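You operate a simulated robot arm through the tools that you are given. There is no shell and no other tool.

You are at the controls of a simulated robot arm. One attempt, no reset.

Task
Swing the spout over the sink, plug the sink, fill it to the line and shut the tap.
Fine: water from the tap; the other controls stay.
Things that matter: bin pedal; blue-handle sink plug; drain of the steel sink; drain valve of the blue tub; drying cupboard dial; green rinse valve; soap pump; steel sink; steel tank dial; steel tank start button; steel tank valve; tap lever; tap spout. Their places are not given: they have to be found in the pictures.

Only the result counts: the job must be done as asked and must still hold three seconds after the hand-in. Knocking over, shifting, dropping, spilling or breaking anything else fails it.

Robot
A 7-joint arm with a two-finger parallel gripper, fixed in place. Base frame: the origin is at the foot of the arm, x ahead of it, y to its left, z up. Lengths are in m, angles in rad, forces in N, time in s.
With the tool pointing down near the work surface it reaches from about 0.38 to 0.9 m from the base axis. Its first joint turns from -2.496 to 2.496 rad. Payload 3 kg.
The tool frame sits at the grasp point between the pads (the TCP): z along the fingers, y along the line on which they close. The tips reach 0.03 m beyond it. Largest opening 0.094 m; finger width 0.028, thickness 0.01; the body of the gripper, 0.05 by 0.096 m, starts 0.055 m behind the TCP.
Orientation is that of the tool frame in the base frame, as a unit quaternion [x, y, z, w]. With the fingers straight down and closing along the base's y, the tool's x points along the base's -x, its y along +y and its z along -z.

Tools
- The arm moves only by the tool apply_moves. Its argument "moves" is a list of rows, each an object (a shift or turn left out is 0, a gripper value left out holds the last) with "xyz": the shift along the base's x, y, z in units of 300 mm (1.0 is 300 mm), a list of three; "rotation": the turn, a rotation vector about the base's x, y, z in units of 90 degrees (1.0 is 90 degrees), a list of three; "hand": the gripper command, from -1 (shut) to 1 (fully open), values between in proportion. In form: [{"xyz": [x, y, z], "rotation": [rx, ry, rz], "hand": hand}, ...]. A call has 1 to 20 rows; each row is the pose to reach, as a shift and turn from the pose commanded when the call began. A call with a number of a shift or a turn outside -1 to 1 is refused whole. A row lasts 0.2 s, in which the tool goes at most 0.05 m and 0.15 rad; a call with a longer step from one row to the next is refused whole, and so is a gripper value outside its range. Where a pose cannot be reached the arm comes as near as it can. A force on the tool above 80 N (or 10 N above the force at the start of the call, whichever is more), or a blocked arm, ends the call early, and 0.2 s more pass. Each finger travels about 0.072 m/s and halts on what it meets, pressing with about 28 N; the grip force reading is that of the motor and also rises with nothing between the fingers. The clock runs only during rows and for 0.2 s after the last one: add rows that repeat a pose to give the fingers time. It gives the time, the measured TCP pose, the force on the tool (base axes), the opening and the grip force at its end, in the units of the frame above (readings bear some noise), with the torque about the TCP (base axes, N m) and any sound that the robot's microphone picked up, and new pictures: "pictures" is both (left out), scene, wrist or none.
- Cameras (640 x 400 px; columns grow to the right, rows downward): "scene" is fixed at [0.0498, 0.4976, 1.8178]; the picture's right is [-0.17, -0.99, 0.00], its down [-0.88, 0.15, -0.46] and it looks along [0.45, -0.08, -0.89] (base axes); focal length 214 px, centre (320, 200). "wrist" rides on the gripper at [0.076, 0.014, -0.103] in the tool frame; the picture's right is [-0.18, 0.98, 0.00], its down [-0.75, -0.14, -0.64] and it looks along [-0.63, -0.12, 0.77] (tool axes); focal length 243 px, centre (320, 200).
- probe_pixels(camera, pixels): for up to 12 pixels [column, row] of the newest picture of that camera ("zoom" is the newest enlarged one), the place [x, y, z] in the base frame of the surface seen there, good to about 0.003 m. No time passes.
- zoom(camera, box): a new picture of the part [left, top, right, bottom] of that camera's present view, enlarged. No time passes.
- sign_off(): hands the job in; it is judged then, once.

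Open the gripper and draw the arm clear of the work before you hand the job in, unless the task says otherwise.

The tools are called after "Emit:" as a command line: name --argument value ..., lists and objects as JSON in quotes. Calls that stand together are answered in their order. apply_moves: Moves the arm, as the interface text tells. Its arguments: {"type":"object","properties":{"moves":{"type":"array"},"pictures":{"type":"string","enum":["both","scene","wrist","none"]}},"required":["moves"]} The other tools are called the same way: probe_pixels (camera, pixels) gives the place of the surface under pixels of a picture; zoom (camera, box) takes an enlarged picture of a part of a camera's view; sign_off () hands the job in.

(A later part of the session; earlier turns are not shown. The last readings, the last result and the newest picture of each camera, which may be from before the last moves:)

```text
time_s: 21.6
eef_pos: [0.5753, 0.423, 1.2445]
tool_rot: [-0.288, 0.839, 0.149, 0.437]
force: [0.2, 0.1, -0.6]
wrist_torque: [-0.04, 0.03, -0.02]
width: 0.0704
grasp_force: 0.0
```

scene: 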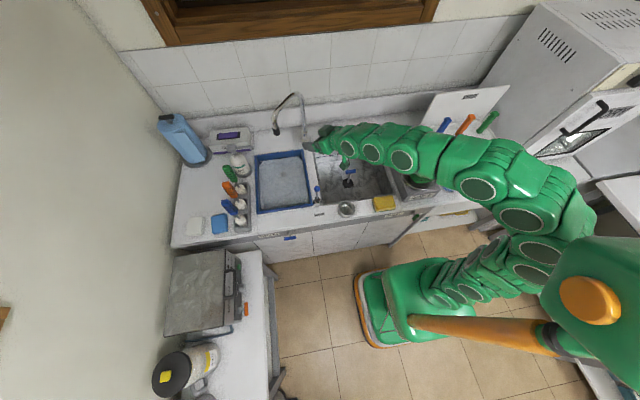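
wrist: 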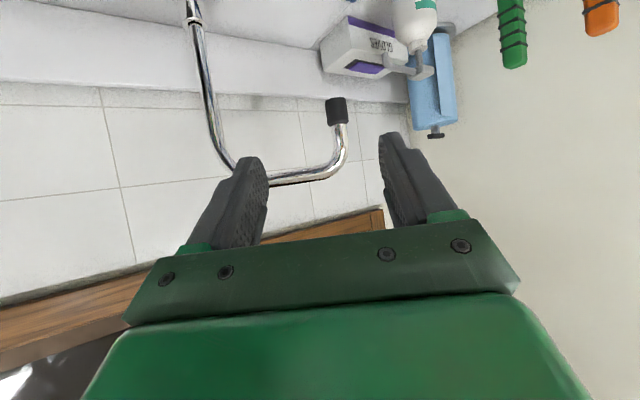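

The tilt worked, and the nozzle shows at wrist (337,112), upside down in the picture. I probe it to refine its place.

Emit:
zoom --camera "wrist" --box '[300, 80, 380, 200]'

Emit:
probe_pixels --camera "wrist" --pixels '[[336, 100], [337, 112], [338, 120], [328, 110], [346, 110], [341, 135], [340, 150], [320, 175], [280, 180], [225, 160], [210, 100], [197, 40]]'

Emit:
zoom --camera "scene" --box '[260, 90, 460, 215]'

```text
3.33 times, centred on (340, 140) of wrist
```

zoom: 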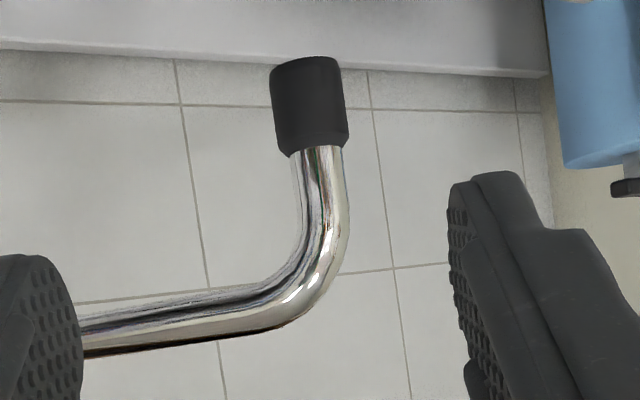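

```text
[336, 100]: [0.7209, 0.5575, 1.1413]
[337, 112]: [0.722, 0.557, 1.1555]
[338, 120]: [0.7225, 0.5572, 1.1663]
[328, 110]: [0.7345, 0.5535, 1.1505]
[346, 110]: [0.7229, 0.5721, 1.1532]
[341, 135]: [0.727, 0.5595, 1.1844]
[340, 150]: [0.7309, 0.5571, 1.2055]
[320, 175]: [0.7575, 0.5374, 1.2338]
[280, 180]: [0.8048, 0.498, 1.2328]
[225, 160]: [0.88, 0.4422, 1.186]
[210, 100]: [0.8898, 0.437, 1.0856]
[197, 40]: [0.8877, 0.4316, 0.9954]
```

```text
3.20 times, centred on (360, 152) of scene
```

zoom: 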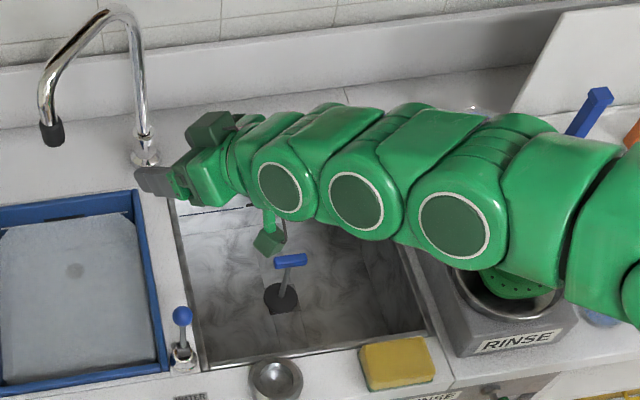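

The nozzle centre is about (0.735, 0.567), z 1.137–1.172, and the pivot about (0.8985, 0.435). I check how high the arm's links are over the rinse station, then move to a stand-off 10 cm short of the nozzle along the finger axis.

Emit:
probe_pixels --camera "scene" --pixels '[[345, 158], [372, 158], [402, 163], [440, 160], [500, 175], [345, 140], [420, 150], [460, 190], [341, 170], [420, 178]]'

Emit:
apply_moves --moves '[{"xyz": [0.064, 0.062, -0.02], "hand": 0.5}, {"xyz": [0.127, 0.125, -0.04], "hand": 0.5}, {"xyz": [0.191, 0.187, -0.06], "hand": 0.5}, {"xyz": [0.254, 0.25, -0.08], "hand": 0.5}, {"xyz": [0.318, 0.312, -0.1], "hand": 0.5}, {"xyz": [0.318, 0.312, -0.1], "hand": 0.5}]'

```text
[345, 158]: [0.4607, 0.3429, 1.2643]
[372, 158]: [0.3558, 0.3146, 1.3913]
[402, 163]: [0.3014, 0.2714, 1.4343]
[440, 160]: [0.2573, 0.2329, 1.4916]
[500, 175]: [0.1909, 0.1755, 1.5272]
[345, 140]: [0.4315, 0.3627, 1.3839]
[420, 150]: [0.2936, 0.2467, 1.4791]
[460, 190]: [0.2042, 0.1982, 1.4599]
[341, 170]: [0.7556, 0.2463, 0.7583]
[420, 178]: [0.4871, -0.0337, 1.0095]
```

```text
time_s: 23.0
eef_pos: [0.6717, 0.5158, 1.2167]
tool_rot: [-0.289, 0.839, 0.15, 0.436]
force: [-0.1, -0.8, -0.1]
wrist_torque: [0.03, 0.0, -0.01]
width: 0.0704
grasp_force: 0.0
```

scene: 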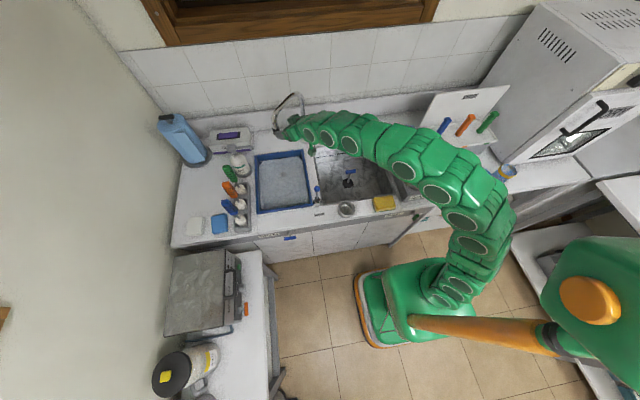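
wrist: 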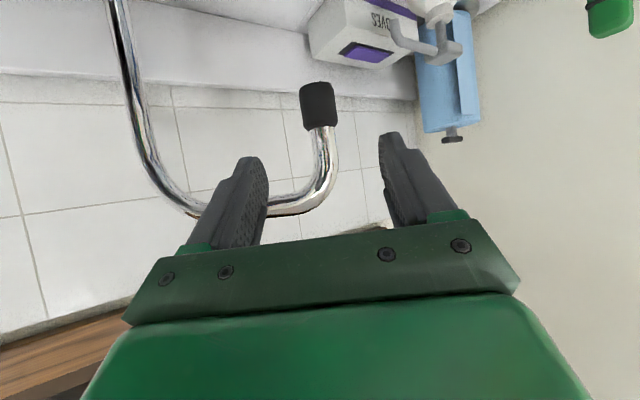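

The stand-off is reached. I re-probe the nozzle at wrist (319,105) from here to line it up between the fingers.

Emit:
probe_pixels --camera "wrist" --pixels '[[318, 92], [319, 105], [320, 118], [308, 105], [331, 103], [322, 135], [322, 150], [325, 165], [300, 200], [285, 205], [318, 86], [250, 170]]'

Emit:
zoom --camera "wrist" --box '[220, 60, 420, 240]'

```text
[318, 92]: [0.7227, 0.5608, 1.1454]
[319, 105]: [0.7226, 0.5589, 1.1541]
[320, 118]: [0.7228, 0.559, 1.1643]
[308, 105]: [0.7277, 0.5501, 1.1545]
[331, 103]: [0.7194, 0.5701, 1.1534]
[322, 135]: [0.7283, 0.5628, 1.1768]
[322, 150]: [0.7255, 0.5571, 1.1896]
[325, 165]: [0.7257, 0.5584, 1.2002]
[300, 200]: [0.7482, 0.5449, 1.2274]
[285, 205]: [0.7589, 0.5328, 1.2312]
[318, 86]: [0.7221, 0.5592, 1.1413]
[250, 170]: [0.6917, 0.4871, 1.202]
```

```text
2.22 times, centred on (320, 150) of wrist
```

zoom: 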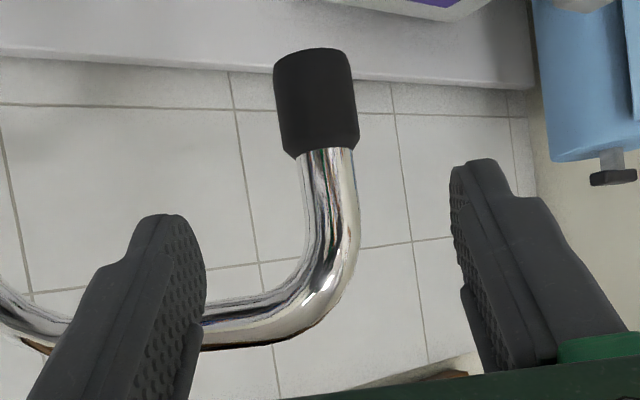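

The nozzle is 3 mm left of the hand's midline and 81 mm ahead. I advance the open fingers around it, to TCP (0.734, 0.568, 1.157), without closing yet.

Emit:
apply_moves --moves '[{"xyz": [0.05, 0.045, -0.05], "hand": 0.5}, {"xyz": [0.1, 0.088, -0.1], "hand": 0.5}, {"xyz": [0.155, 0.131, -0.15], "hand": 0.5}, {"xyz": [0.208, 0.174, -0.199], "hand": 0.5}, {"xyz": [0.208, 0.174, -0.199], "hand": 0.5}]'

```text
time_s: 24.2
eef_pos: [0.7336, 0.5706, 1.1567]
tool_rot: [-0.289, 0.838, 0.151, 0.437]
force: [0.6, 0.1, 0.0]
wrist_torque: [0.0, 0.01, 0.01]
width: 0.0707
grasp_force: 0.0
```

scene: 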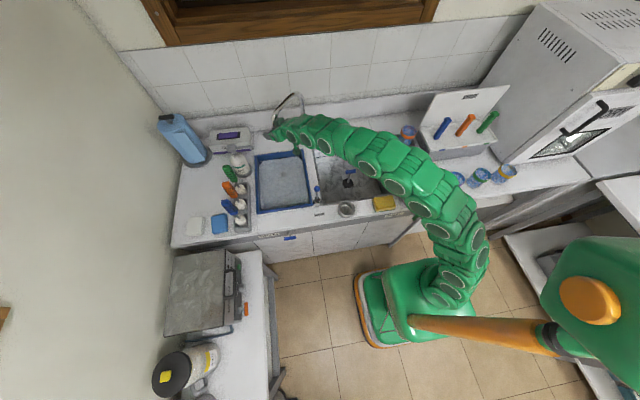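
wrist: 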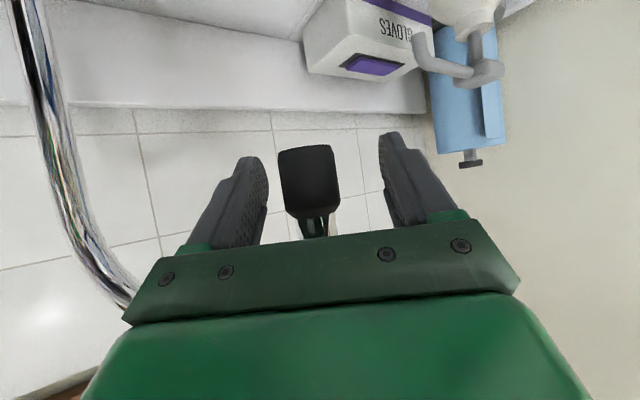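

The nozzle at (309,180) is about 5 mm right of the TCP column (320). I shift the hand accordingly and close on the nozzle.

Emit:
apply_moves --moves '[{"xyz": [0.01, -0.013, 0], "hand": 0.5}, {"xyz": [0.01, -0.013, 0], "hand": 0.2}, {"xyz": [0.01, -0.013, 0], "hand": -0.2}, {"xyz": [0.01, -0.013, 0], "hand": -1}, {"xyz": [0.01, -0.013, 0], "hand": -1}, {"xyz": [0.01, -0.013, 0], "hand": -1}]'

```text
time_s: 25.6
eef_pos: [0.7363, 0.5667, 1.157]
tool_rot: [-0.289, 0.839, 0.15, 0.437]
force: [0.3, -0.1, -0.6]
wrist_torque: [0.32, 0.3, -0.09]
width: 0.0324
grasp_force: 45.0
```

scene: 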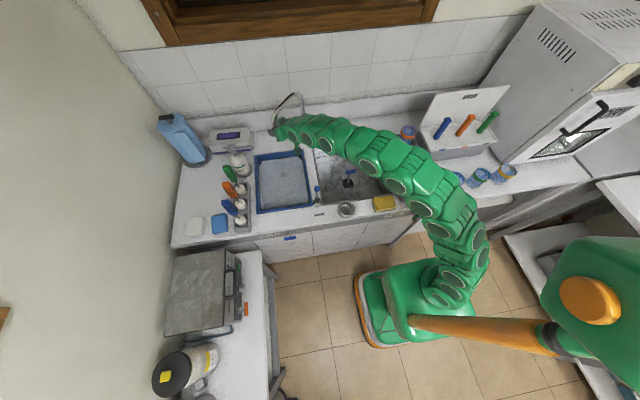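
wrist: 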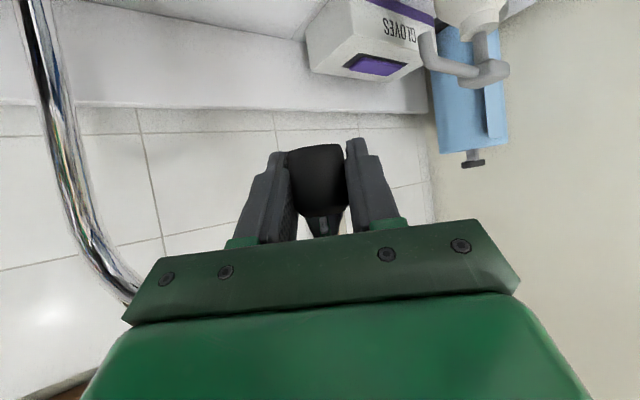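

The nozzle is gripped (width 0.032). Now I swing it along its arc about (0.8985, 0.435), first about 24°, watching the force.

Emit:
apply_moves --moves '[{"xyz": [-0.0294, -0.0389, 0], "hand": -1}, {"xyz": [-0.056, -0.0799, 0], "hand": -1}, {"xyz": [-0.0796, -0.1225, 0], "hand": -1}, {"xyz": [-0.1002, -0.1668, 0], "hand": -1}, {"xyz": [-0.1177, -0.2123, 0], "hand": -1}, {"xyz": [-0.132, -0.259, 0], "hand": -1}, {"xyz": [-0.132, -0.259, 0], "hand": -1}]'

```text
time_s: 27.2
eef_pos: [0.6966, 0.4872, 1.157]
tool_rot: [-0.288, 0.838, 0.15, 0.437]
force: [-2.3, 1.4, 25.8]
wrist_torque: [0.75, -0.71, 0.21]
width: 0.0324
grasp_force: 45.2
```

scene: 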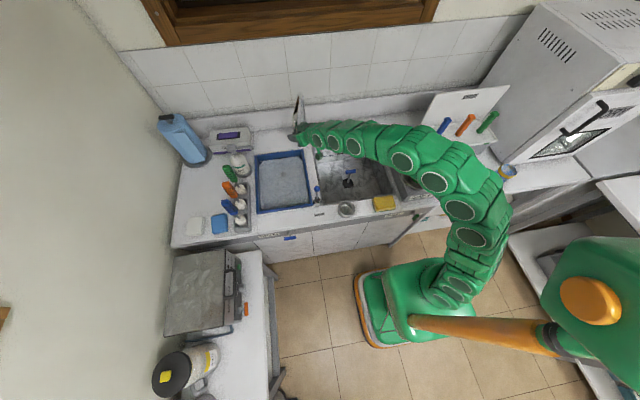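
wrist: 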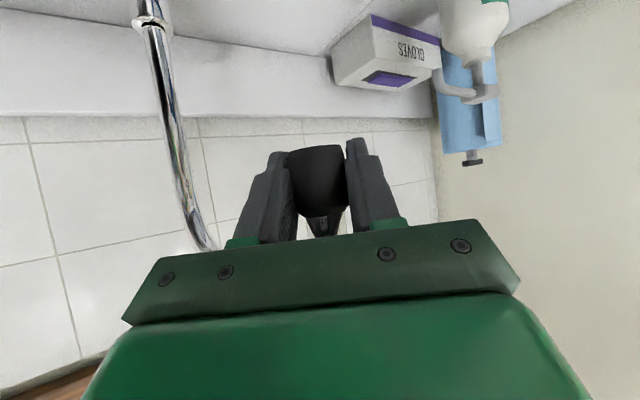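

The spout follows, but an upward force of 26 N has built up from the twist in the grip. I open briefly and regrip to relieve it.

Emit:
apply_moves --moves '[{"xyz": [0, 0, 0], "hand": 0}, {"xyz": [0, 0, 0], "hand": 0.2}, {"xyz": [0, 0, 0], "hand": 0.2}]'

```text
time_s: 28.0
eef_pos: [0.6955, 0.4872, 1.155]
tool_rot: [-0.289, 0.839, 0.15, 0.436]
force: [-0.4, -0.2, 0.1]
wrist_torque: [0.0, -0.01, 0.03]
width: 0.0564
grasp_force: 0.0
```

scene: 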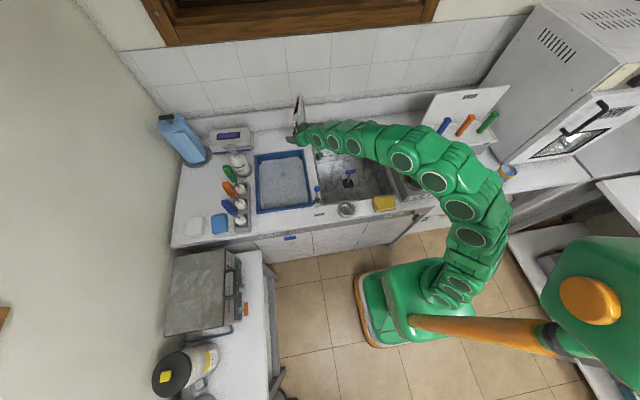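
wrist: 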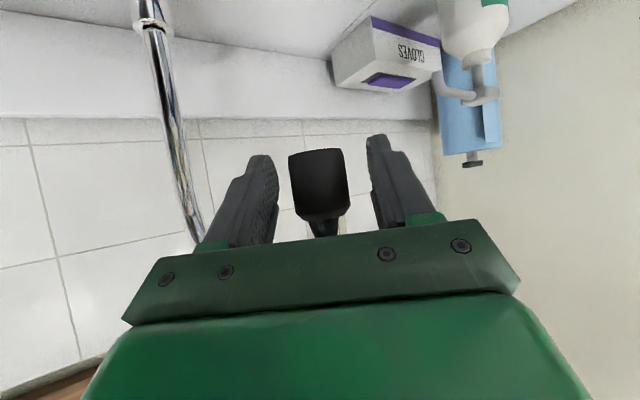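

The spout stays where I left it (θ≈165°). I turn the hand about 18° clockwise so the left finger can push it sideways, narrow to a loose cage of about 0.042 m around the nozzle, and continue the arc to about 185°.

Emit:
apply_moves --moves '[{"xyz": [0, 0, 0], "rotation": [0, 0, -0.067], "hand": 0.1}, {"xyz": [0, 0, 0], "rotation": [0, 0, -0.133], "hand": 0}, {"xyz": [0, 0, 0], "rotation": [0, 0, -0.2], "hand": -0.1}, {"xyz": [-0.0109, -0.0475, 0], "rotation": [0, 0, -0.2], "hand": -0.1}, {"xyz": [-0.0186, -0.0957, 0], "rotation": [0, 0, -0.2], "hand": -0.1}, {"xyz": [-0.0228, -0.1443, 0], "rotation": [0, 0, -0.2], "hand": -0.1}, {"xyz": [-0.0237, -0.1931, 0], "rotation": [0, 0, -0.2], "hand": -0.1}, {"xyz": [-0.0211, -0.2418, 0], "rotation": [0, 0, -0.2], "hand": -0.1}, {"xyz": [-0.0211, -0.2418, 0], "rotation": [0, 0, -0.2], "hand": -0.1}]'

```text
time_s: 30.0
eef_pos: [0.6906, 0.4155, 1.1559]
tool_rot: [-0.154, 0.873, 0.08, 0.455]
force: [-1.6, 1.2, 0.0]
wrist_torque: [0.02, 0.0, -0.03]
width: 0.0426
grasp_force: 0.0
```

scene: 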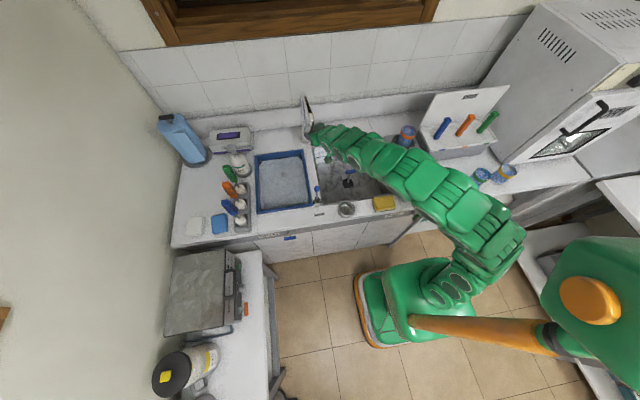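
wrist: 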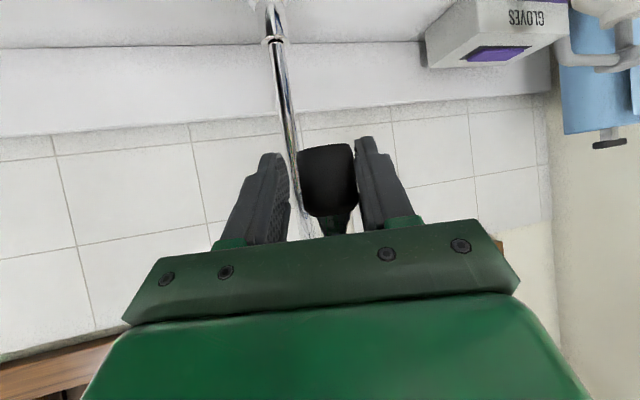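

The cage push works with only about 2 N. I continue the arc to about 221°, which puts the nozzle near (0.74, 0.30) over the sink.

Emit:
apply_moves --moves '[{"xyz": [0.0059, -0.0484, 0], "hand": -0.1}, {"xyz": [0.0152, -0.0964, 0], "hand": -0.1}, {"xyz": [0.0278, -0.1435, 0], "hand": -0.1}, {"xyz": [0.0437, -0.1896, 0], "hand": -0.1}, {"xyz": [0.0628, -0.2345, 0], "hand": -0.1}, {"xyz": [0.0849, -0.278, 0], "hand": -0.1}, {"xyz": [0.11, -0.3198, 0], "hand": -0.1}, {"xyz": [0.1381, -0.3597, 0], "hand": -0.1}, {"xyz": [0.1688, -0.3977, 0], "hand": -0.1}, {"xyz": [0.1688, -0.3977, 0], "hand": -0.1}]'

```text
time_s: 32.2
eef_pos: [0.74, 0.2953, 1.1566]
tool_rot: [-0.155, 0.873, 0.08, 0.455]
force: [-14.5, 13.8, 2.1]
wrist_torque: [0.16, 0.2, 0.14]
width: 0.0529
grasp_force: 9.0
```

scene: 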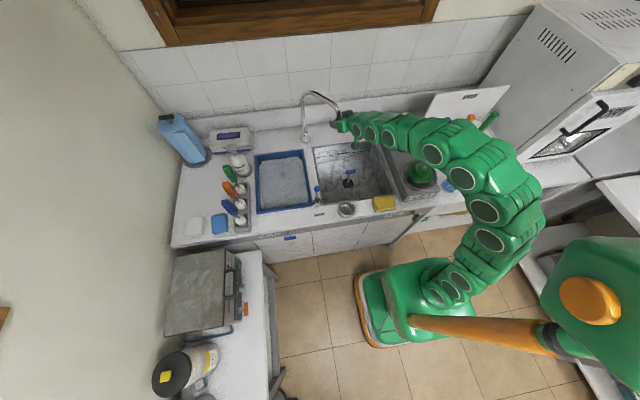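
wrist: 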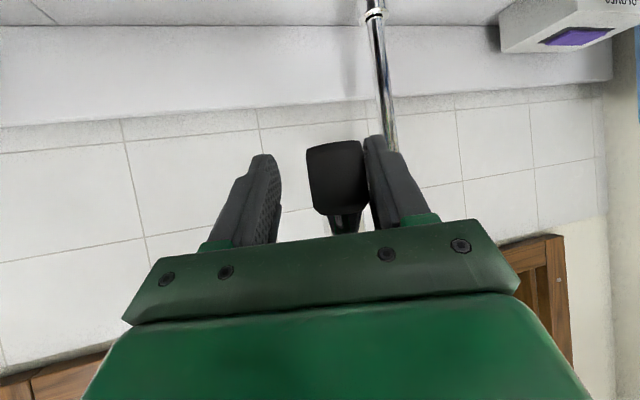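

The fingers met about 20 N with the spout at about 219°, likely its end stop, and the nozzle is over the sink near (0.736, 0.305). I back off slightly, open and withdraw along the finger axis.

Emit:
apply_moves --moves '[{"xyz": [-0.02, 0.025, 0], "hand": -0.1}, {"xyz": [-0.025, 0.035, 0], "hand": 0.2}, {"xyz": [-0.025, 0.03, 0], "hand": 0.5}, {"xyz": [-0.025, 0.03, 0], "hand": 0.6}, {"xyz": [-0.1, 0.0, 0.057], "hand": 0.6}, {"xyz": [-0.18, -0.03, 0.115], "hand": 0.6}, {"xyz": [-0.257, -0.058, 0.172], "hand": 0.6}, {"xyz": [-0.333, -0.086, 0.23], "hand": 0.6}, {"xyz": [-0.333, -0.086, 0.23], "hand": 0.6}]'

```text
time_s: 34.2
eef_pos: [0.6409, 0.2688, 1.226]
tool_rot: [-0.154, 0.873, 0.08, 0.455]
force: [-0.8, -0.1, -0.8]
wrist_torque: [0.04, 0.02, -0.02]
width: 0.0751
grasp_force: 0.1
```

scene: 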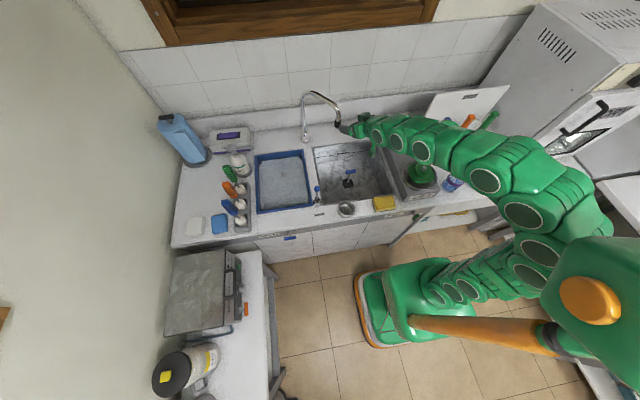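
wrist: 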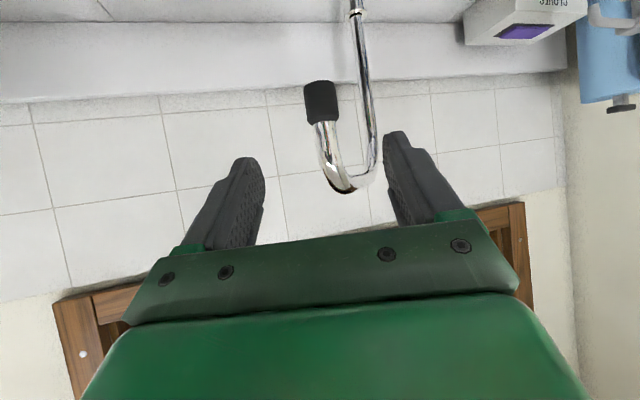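

Free of the spout now. I probe the nozzle at wrist (321,105) and the sink edges to confirm it hangs over the basin.

Emit:
probe_pixels --camera "wrist" --pixels '[[320, 92], [321, 105], [322, 115], [330, 150], [350, 185], [370, 150], [366, 100]]'

Emit:
zoom --camera "scene" --box '[280, 80, 420, 220]'

```text
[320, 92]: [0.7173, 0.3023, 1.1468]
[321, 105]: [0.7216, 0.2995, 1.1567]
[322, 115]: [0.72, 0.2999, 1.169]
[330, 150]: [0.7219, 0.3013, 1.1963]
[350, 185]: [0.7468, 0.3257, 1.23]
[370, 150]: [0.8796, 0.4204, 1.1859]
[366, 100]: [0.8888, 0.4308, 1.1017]
```

```text
2.86 times, centred on (350, 150) of scene
```

zoom: 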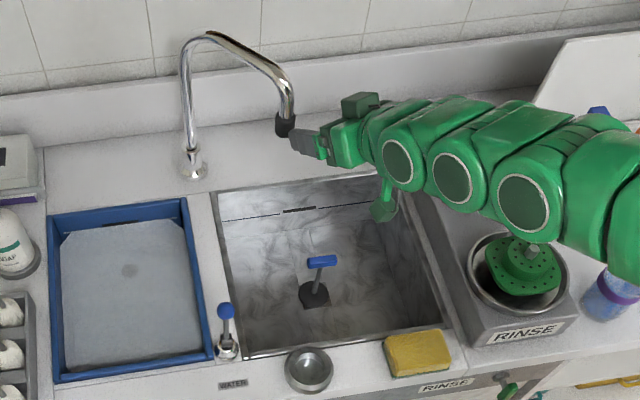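

The nozzle hangs over the basin at about (0.735, 0.305). Now the tap lever: I zoom in closely to see how its joint is built.

Emit:
zoom --camera "scene" --box '[304, 178, 336, 210]'

Emit:
probe_pixels --camera "scene" --pixels '[[317, 188], [317, 185], [317, 194], [317, 198], [317, 200], [317, 203], [315, 204], [320, 204], [317, 205], [319, 213], [313, 200], [321, 200]]'

```text
12.50 times, centred on (320, 194) of scene
```

zoom: 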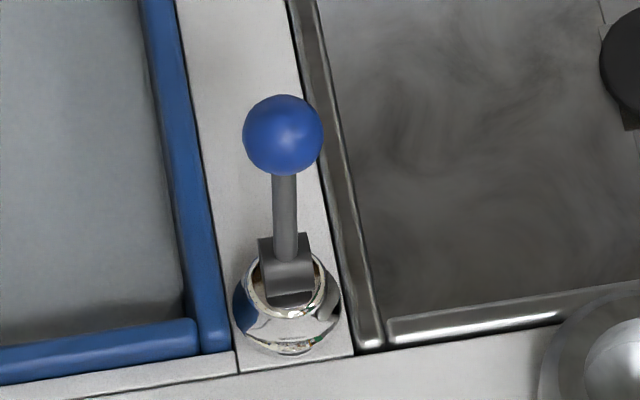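

```text
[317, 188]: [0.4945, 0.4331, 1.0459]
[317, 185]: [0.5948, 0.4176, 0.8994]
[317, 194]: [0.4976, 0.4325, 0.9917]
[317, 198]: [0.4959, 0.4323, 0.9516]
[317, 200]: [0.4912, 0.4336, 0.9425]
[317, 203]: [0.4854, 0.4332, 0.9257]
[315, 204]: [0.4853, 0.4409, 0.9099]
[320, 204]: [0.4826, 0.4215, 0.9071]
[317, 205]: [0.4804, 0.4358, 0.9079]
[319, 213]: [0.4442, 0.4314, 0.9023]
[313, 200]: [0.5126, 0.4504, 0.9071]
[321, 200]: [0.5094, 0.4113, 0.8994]
```

The lever's stem stands upright at about (0.502, 0.432) with the ball centre at about z=1.037. I bring the hand back to pointing straight down, fingers closing along y, and park it at about (0.46, 0.40, 1.20), short of the ball.

Emit:
apply_moves --moves '[{"xyz": [-0.08, 0.04, 0], "rotation": [0, 0, 0], "hand": 0.6}, {"xyz": [-0.16, 0.09, -0.01], "rotation": [-0.012, 0.067, -0.0227], "hand": 0.6}, {"xyz": [-0.23, 0.14, -0.02], "rotation": [-0.024, 0.134, -0.0455], "hand": 0.6}, {"xyz": [-0.3, 0.19, -0.03], "rotation": [-0.036, 0.201, -0.068], "hand": 0.6}, {"xyz": [-0.37, 0.25, -0.04], "rotation": [-0.048, 0.269, -0.091], "hand": 0.6}, {"xyz": [-0.44, 0.31, -0.05], "rotation": [-0.059, 0.336, -0.114], "hand": 0.6}, {"xyz": [-0.5, 0.37, -0.06], "rotation": [-0.071, 0.403, -0.1365], "hand": 0.6}, {"xyz": [-0.55, 0.41, -0.07], "rotation": [-0.083, 0.47, -0.159], "hand": 0.6}, {"xyz": [-0.603, 0.437, -0.087], "rotation": [-0.095, 0.537, -0.182], "hand": 0.6}, {"xyz": [-0.603, 0.437, -0.087], "rotation": [-0.1066, 0.6046, -0.2047], "hand": 0.6}, {"xyz": [-0.603, 0.437, -0.087], "rotation": [-0.1066, 0.6046, -0.2047], "hand": 0.6}]'

```text
time_s: 36.6
eef_pos: [0.4603, 0.3993, 1.1991]
tool_rot: [-0.001, 1.0, 0.001, 0.0]
force: [0.4, -0.2, -0.3]
wrist_torque: [0.0, -0.04, 0.03]
width: 0.0754
grasp_force: 0.0
```

scene: 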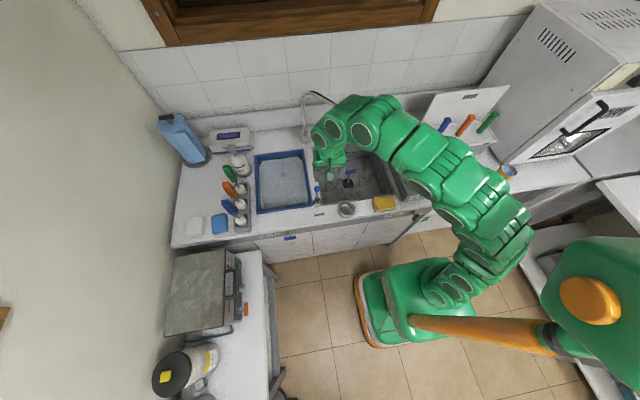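
wrist: 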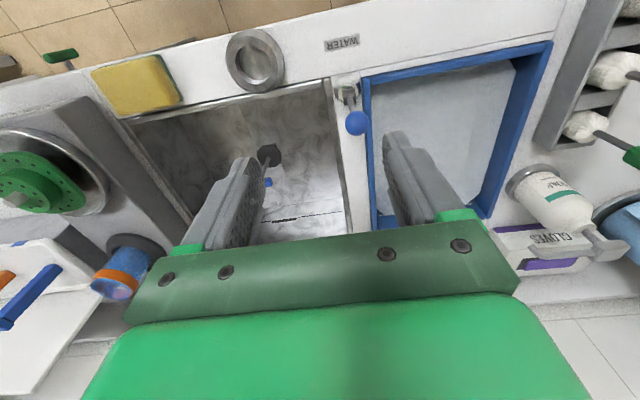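

Hand is vertical again; the wrist view shows the ball at (356,122) and the base at (347,93). I probe them to get exact places.

Emit:
probe_pixels --camera "wrist" --pixels '[[356, 122], [348, 122], [364, 122], [356, 113], [356, 131], [352, 108], [348, 98], [345, 92], [342, 97], [352, 92], [340, 45]]'

Emit:
zoom --camera "wrist" --box '[310, 60, 400, 150]'

```text
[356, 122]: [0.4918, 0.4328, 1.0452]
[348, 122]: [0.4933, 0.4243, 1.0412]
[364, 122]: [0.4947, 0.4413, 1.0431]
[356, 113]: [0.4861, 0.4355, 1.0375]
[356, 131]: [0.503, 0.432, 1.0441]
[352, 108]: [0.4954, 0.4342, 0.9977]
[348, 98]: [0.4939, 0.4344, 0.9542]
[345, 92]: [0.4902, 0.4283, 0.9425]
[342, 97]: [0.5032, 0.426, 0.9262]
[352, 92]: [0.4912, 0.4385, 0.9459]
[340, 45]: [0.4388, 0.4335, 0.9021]
```

```text
4.44 times, centred on (355, 105) of wrist
```

zoom: 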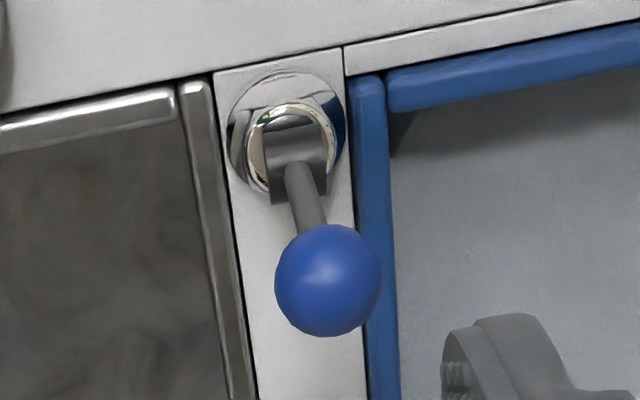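

The ball's centre is about (0.4985, 0.433, 1.034), radius about 0.0145. I move over it, lower the open fingers to either side and grip it gently.

Emit:
apply_moves --moves '[{"xyz": [0.064, 0.056, 0], "hand": 0.6}, {"xyz": [0.127, 0.112, -0.05], "hand": 0.6}, {"xyz": [0.127, 0.112, -0.17], "hand": 0.6}, {"xyz": [0.127, 0.112, -0.3], "hand": 0.6}, {"xyz": [0.127, 0.112, -0.42], "hand": 0.6}, {"xyz": [0.127, 0.112, -0.5], "hand": 0.6}, {"xyz": [0.127, 0.112, -0.55], "hand": 0.6}, {"xyz": [0.127, 0.112, -0.55], "hand": 0.6}]'

```text
time_s: 38.4
eef_pos: [0.4974, 0.4343, 1.0327]
tool_rot: [0.0, 1.0, 0.0, -0.001]
force: [-0.3, 0.4, 0.5]
wrist_torque: [0.0, 0.03, 0.0]
width: 0.0752
grasp_force: 0.0
```

scene: 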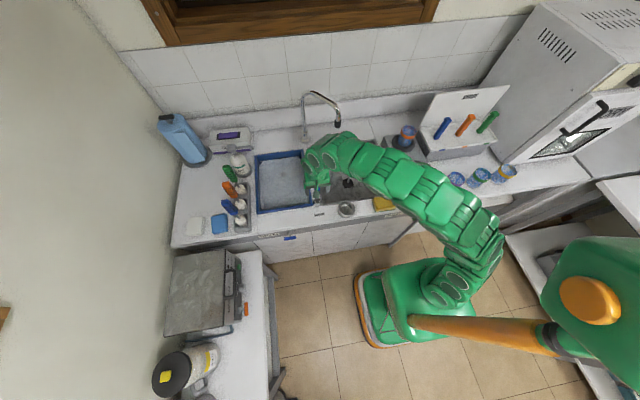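
wrist: 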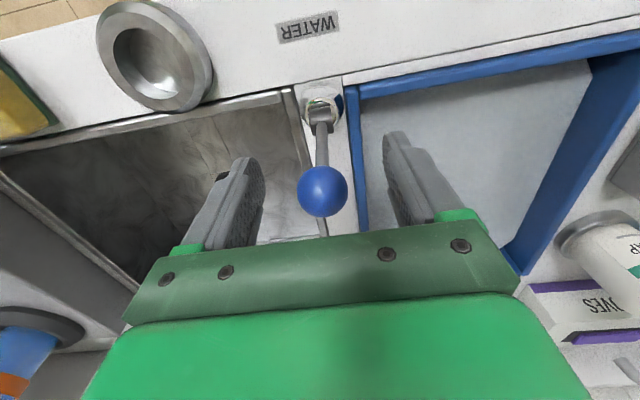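

The ball sits at (323,191), right at the grasp point. Before closing, I zoom at the lever's joint near (322,110) for a clue to its axis.

Emit:
zoom --camera "wrist" --box '[290, 75, 360, 145]'

```text
5.71 times, centred on (325, 110) of wrist
```

zoom: 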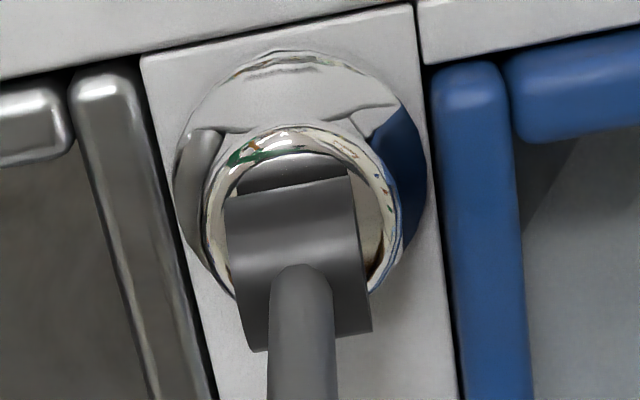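

The joint is a barrel lying along y, so the lever tilts toward or away from the robot (in x). I close on the ball and try a small 5 mm pull toward −x, checking the force.

Emit:
apply_moves --moves '[{"xyz": [0, 0, 0], "hand": 0}, {"xyz": [0, 0, 0], "hand": -0.4}, {"xyz": [0, 0, 0], "hand": -1}, {"xyz": [0, 0, 0], "hand": -1}, {"xyz": [0, 0, 0], "hand": -1}, {"xyz": [-0.007, 0, 0], "hand": -1}, {"xyz": [-0.014, 0, 0], "hand": -1}, {"xyz": [-0.014, 0, 0], "hand": -1}]'

```text
time_s: 40.2
eef_pos: [0.494, 0.4351, 1.0324]
tool_rot: [-0.001, 1.0, 0.001, -0.001]
force: [12.6, 47.0, -10.7]
wrist_torque: [-0.14, -1.1, 0.16]
width: 0.0269
grasp_force: 45.2
```

scene: 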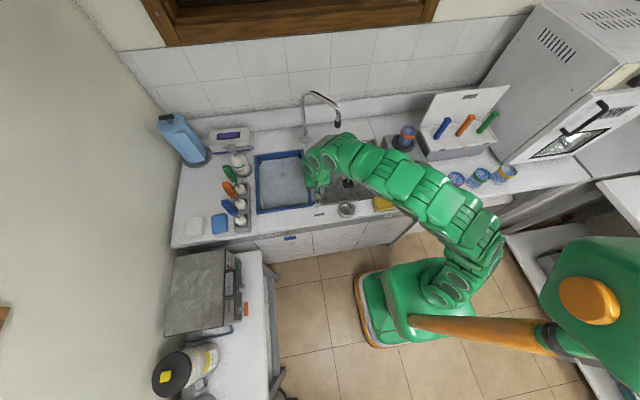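
wrist: 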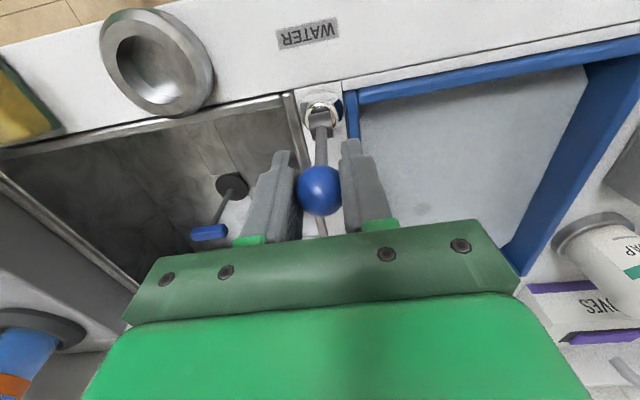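

The grip loads the hand sideways (Fy 47 N), meaning the ball lies a bit further +y than my midline. I shift the hand +4 mm in y to relieve that and see what's left in x.

Emit:
apply_moves --moves '[{"xyz": [0, 0.007, 0], "hand": -1}, {"xyz": [0, 0.014, 0], "hand": -1}, {"xyz": [0, 0.014, 0], "hand": -1}]' --pictures "wrist"

```text
time_s: 41.0
eef_pos: [0.4939, 0.4345, 1.0335]
tool_rot: [0.0, 1.0, -0.001, -0.001]
force: [-7.3, -22.3, 16.8]
wrist_torque: [-0.16, 0.56, -0.14]
width: 0.0272
grasp_force: 45.2
```

wrist: 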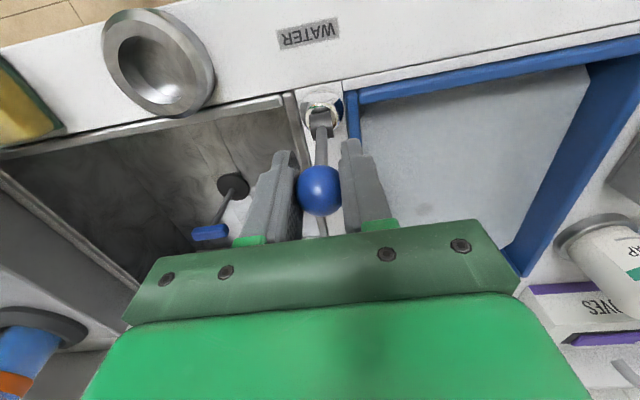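

Fy went to −22 N, so the neutral point is about 1.3 mm back. I correct that and pull a further 8 mm toward −x.

Emit:
apply_moves --moves '[{"xyz": [0, -0.0045, 0], "hand": -1}, {"xyz": [-0.009, -0.0045, 0], "hand": -1}, {"xyz": [-0.018, -0.0045, -0.001], "hand": -1}, {"xyz": [-0.027, -0.0045, -0.002], "hand": -1}, {"xyz": [-0.027, -0.0045, -0.002], "hand": -1}]'

```text
time_s: 42.2
eef_pos: [0.4863, 0.4347, 1.0317]
tool_rot: [0.0, 1.0, 0.0, 0.0]
force: [12.8, -21.5, 3.2]
wrist_torque: [-0.01, -1.3, -0.04]
width: 0.0269
grasp_force: 44.7
```

scene: 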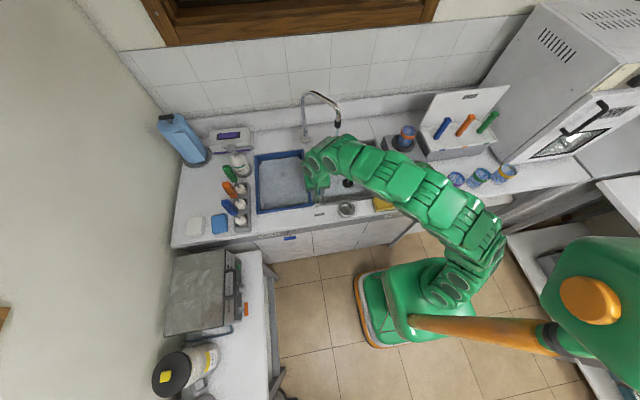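
wrist: 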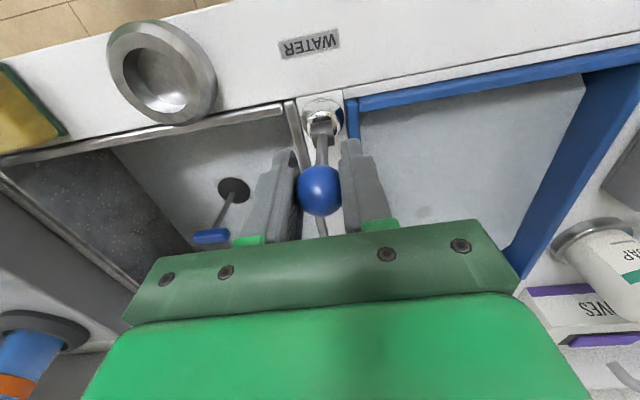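

Something shows below the nozzle in the scene near (338,130), and the sink floor looks different in the wrist view. I zoom in to see whether water is running.

Emit:
zoom --camera "scene" --box '[300, 85, 400, 215]'

Emit:
zoom --camera "wrist" --box '[0, 90, 320, 290]'

Emit:
probe_pixels --camera "wrist" --pixels '[[170, 170], [200, 160], [80, 180], [250, 130], [235, 190], [120, 200]]'

```text
3.08 times, centred on (350, 150) of scene
```

zoom: 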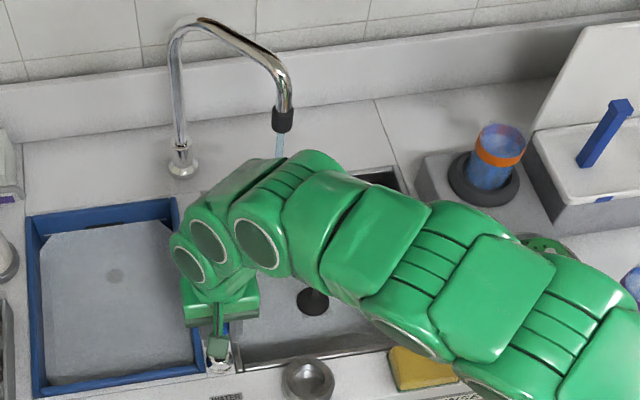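

```text
2.00 times, centred on (160, 190) of wrist
```

zoom: 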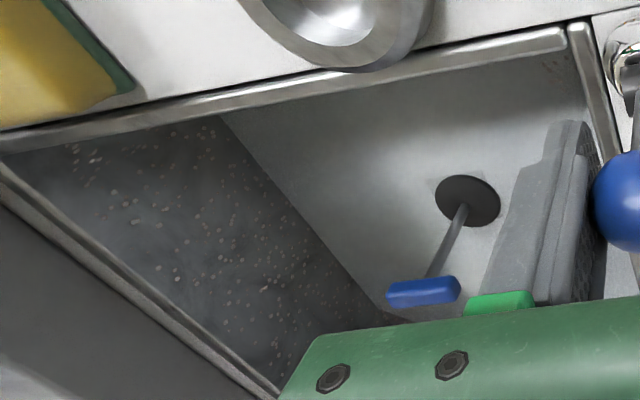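

```text
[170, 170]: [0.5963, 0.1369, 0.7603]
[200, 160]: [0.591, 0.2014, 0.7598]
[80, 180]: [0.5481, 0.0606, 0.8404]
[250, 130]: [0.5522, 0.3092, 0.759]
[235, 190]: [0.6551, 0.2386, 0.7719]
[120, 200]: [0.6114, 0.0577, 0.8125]
```

Water is running: a light-blue stream shows under the nozzle at scene (338,130). The lever opens toward −x. I hold this small opening for 2 s, ease the side load, and measure how fast the level rises.

Emit:
apply_moves --moves '[{"xyz": [0, -0.004, 0], "hand": -1}, {"xyz": [0, -0.004, 0], "hand": -1}, {"xyz": [0, -0.004, 0], "hand": -1}, {"xyz": [0, -0.004, 0], "hand": -1}, {"xyz": [0, -0.004, 0], "hand": -1}, {"xyz": [0, -0.004, 0], "hand": -1}, {"xyz": [0, -0.004, 0], "hand": -1}, {"xyz": [0, -0.004, 0], "hand": -1}, {"xyz": [0, -0.004, 0], "hand": -1}]'

```text
time_s: 44.2
eef_pos: [0.4851, 0.434, 1.032]
tool_rot: [0.0, 1.0, 0.0, 0.0]
force: [2.5, 5.1, -26.4]
wrist_torque: [-0.02, 0.21, 0.02]
width: 0.0269
grasp_force: 44.6
```

scene: 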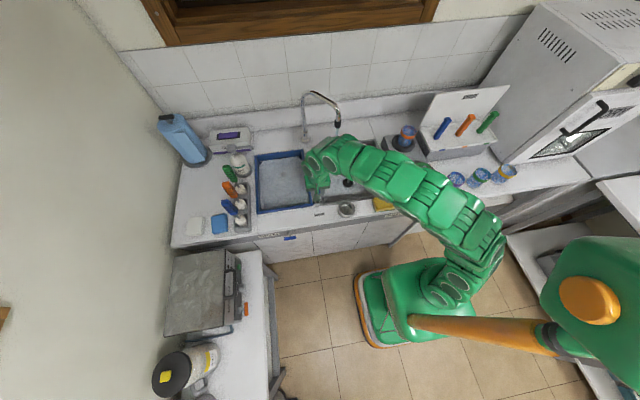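
wrist: 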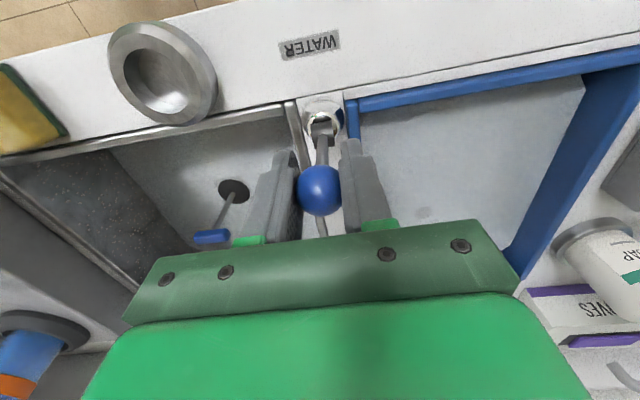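

I zoom on the sink in the wrist view and probe the floor and wall edge to see if the level has changed.

Emit:
zoom --camera "wrist" --box '[0, 90, 320, 290]'

Emit:
probe_pixels --camera "wrist" --pixels '[[170, 170], [200, 160], [190, 200], [250, 130], [235, 190], [150, 160], [130, 170], [110, 155]]'

```text
2.00 times, centred on (160, 190) of wrist
```

zoom: 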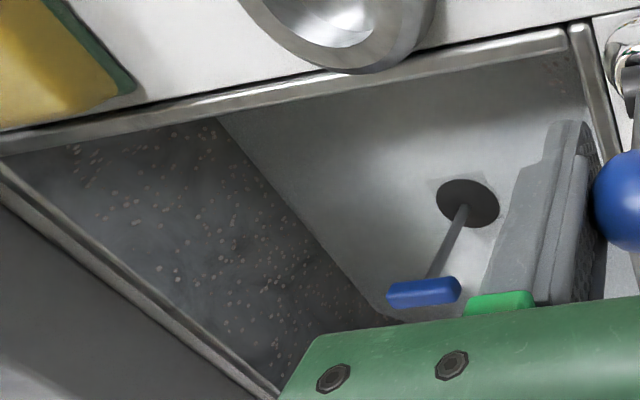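

```text
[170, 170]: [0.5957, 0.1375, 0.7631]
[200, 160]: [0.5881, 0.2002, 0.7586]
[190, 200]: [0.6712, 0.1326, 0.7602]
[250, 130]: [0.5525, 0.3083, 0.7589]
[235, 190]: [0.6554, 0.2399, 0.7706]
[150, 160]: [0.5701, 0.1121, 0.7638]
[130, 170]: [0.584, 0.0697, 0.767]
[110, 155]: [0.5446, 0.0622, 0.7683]
```

The rise so far is too small to measure. I wait 3.6 s more at this opening and measure again.

Emit:
apply_moves --moves '[{"hand": -1}, {"hand": -1}, {"hand": -1}, {"hand": -1}, {"hand": -1}, {"hand": -1}, {"hand": -1}, {"hand": -1}, {"hand": -1}, {"hand": -1}, {"hand": -1}, {"hand": -1}, {"hand": -1}, {"hand": -1}, {"hand": -1}, {"hand": -1}, {"hand": -1}]'

Emit:
probe_pixels --camera "wrist" --pixels '[[170, 170], [200, 160], [190, 200], [250, 130], [235, 190], [150, 160], [130, 170], [110, 155], [180, 180], [220, 150], [160, 190], [270, 140]]'

Emit:
zoom --camera "wrist" --box '[0, 90, 320, 290]'

```text
time_s: 47.8
eef_pos: [0.4851, 0.435, 1.0328]
tool_rot: [0.0, 1.0, 0.0, 0.0]
force: [1.6, 8.5, -17.7]
wrist_torque: [-0.08, 0.06, 0.05]
width: 0.0268
grasp_force: 45.3
```

scene: 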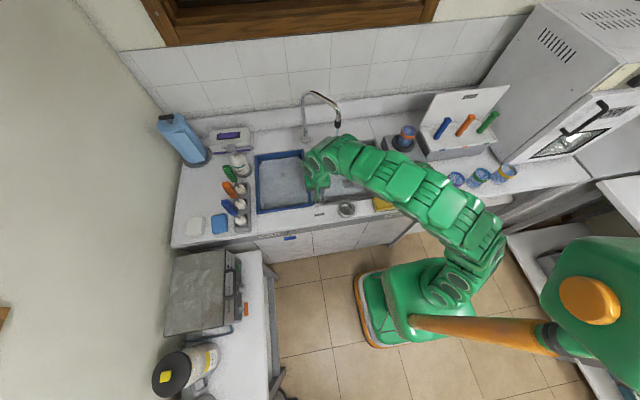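
wrist: 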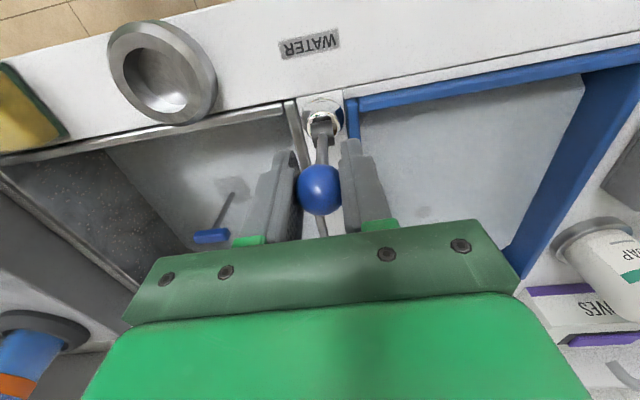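

```text
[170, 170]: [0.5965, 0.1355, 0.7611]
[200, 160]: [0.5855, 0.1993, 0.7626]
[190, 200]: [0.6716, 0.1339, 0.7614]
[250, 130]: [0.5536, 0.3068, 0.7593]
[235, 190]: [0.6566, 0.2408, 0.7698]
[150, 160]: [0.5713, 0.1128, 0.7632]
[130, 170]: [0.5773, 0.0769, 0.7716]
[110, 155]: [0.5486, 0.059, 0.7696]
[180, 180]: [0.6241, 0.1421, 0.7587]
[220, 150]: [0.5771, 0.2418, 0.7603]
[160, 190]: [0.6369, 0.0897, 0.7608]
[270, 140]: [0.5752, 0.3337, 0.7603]
```

```text
2.00 times, centred on (160, 190) of wrist
```

zoom: 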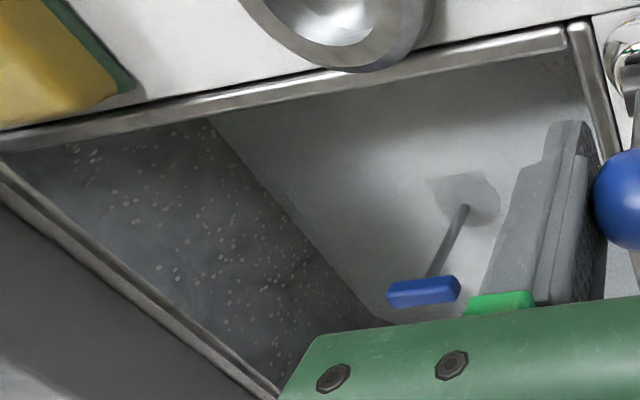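

The water is transparent to the probe, but the waterline on the right wall (wrist (104,150) to (187,247)) reads z≈0.769, so it's rising at about 1.3 mm/s. I open the lever somewhat more and hold for 3 s.

Emit:
apply_moves --moves '[{"xyz": [-0.013, 0, -0.002], "hand": -1}, {"xyz": [-0.027, 0, -0.005], "hand": -1}, {"xyz": [-0.04, 0, -0.009], "hand": -1}, {"xyz": [-0.04, 0, -0.009], "hand": -1}, {"xyz": [-0.04, 0, -0.009], "hand": -1}, {"xyz": [-0.04, 0, -0.009], "hand": -1}, {"xyz": [-0.04, 0, -0.009], "hand": -1}, {"xyz": [-0.04, 0, -0.009], "hand": -1}, {"xyz": [-0.04, 0, -0.009], "hand": -1}, {"xyz": [-0.04, 0, -0.009], "hand": -1}, {"xyz": [-0.04, 0, -0.009], "hand": -1}, {"xyz": [-0.04, 0, -0.009], "hand": -1}]'

Emit:
zoom --camera "wrist" --box '[0, 90, 320, 290]'

```text
time_s: 50.4
eef_pos: [0.472, 0.4362, 1.0305]
tool_rot: [-0.001, 1.0, 0.001, 0.0]
force: [-4.5, -2.5, 28.8]
wrist_torque: [-0.03, -0.35, -0.02]
width: 0.0269
grasp_force: 44.8
```

scene: 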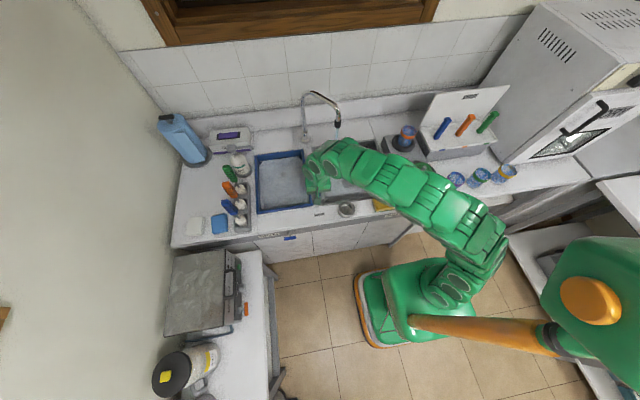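
wrist: 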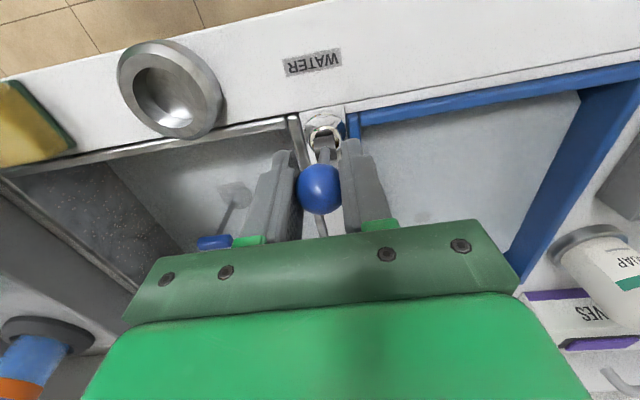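

```text
2.00 times, centred on (160, 190) of wrist
```

zoom: 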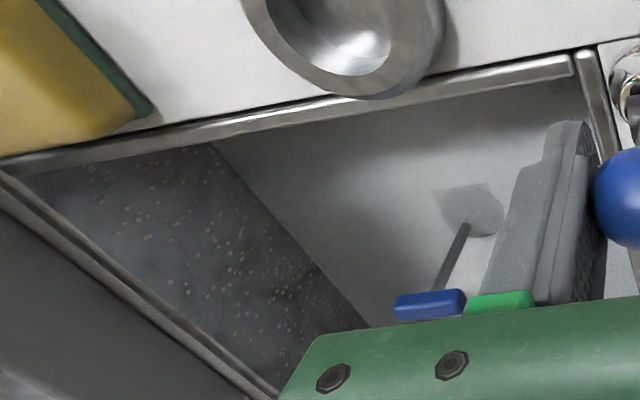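

I probe the right wall along the waterline, which runs from wrist (106,161) to (185,254), and points just to its left.

Emit:
probe_pixels --camera "wrist" --pixels '[[113, 170], [121, 180], [129, 190], [138, 200], [146, 210], [155, 220], [111, 170], [119, 180], [127, 190], [136, 200], [144, 210], [153, 220]]'

```text
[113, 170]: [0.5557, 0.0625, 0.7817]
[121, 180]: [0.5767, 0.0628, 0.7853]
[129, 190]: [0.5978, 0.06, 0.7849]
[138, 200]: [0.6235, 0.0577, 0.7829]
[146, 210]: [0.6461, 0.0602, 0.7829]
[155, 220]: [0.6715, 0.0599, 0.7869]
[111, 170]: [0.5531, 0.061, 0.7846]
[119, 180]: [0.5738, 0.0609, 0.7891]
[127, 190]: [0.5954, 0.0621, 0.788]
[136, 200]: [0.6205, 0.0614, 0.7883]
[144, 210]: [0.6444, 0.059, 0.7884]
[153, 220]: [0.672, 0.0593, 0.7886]
```

The level is about 0.784 and rising roughly 5.5 mm/s now. I hold 2.6 s more, which should bring it to about 0.798, then measure.

Emit:
apply_moves --moves '[{"hand": -1}, {"hand": -1}, {"hand": -1}, {"hand": -1}, {"hand": -1}, {"hand": -1}, {"hand": -1}, {"hand": -1}, {"hand": -1}, {"hand": -1}, {"hand": -1}, {"hand": -1}]'

Emit:
zoom --camera "wrist" --box '[0, 90, 320, 290]'

```text
time_s: 53.0
eef_pos: [0.4733, 0.4346, 1.0294]
tool_rot: [0.0, 1.0, 0.0, 0.0]
force: [-5.7, 3.2, 16.8]
wrist_torque: [0.0, 0.08, 0.02]
width: 0.0268
grasp_force: 45.4
```

scene: 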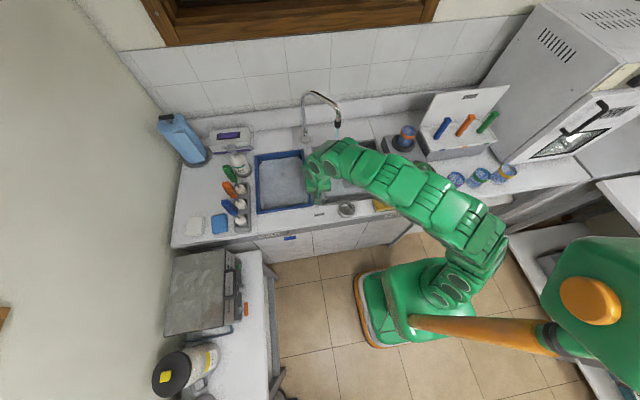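
wrist: 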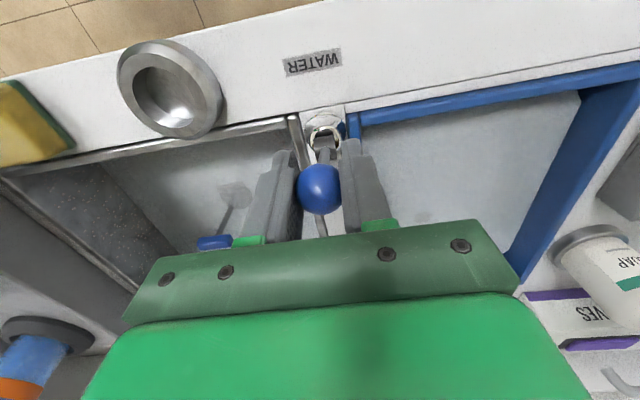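

```text
2.00 times, centred on (160, 190) of wrist
```

zoom: 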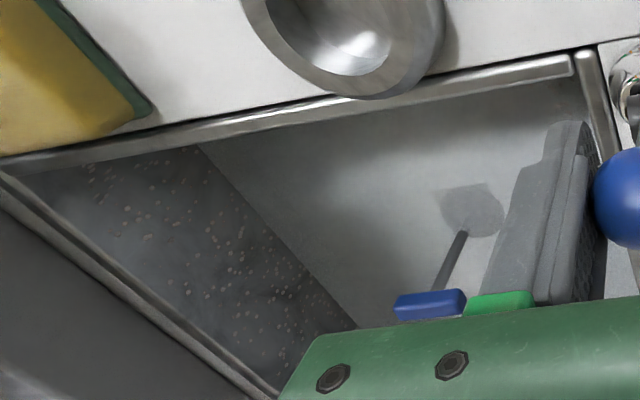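

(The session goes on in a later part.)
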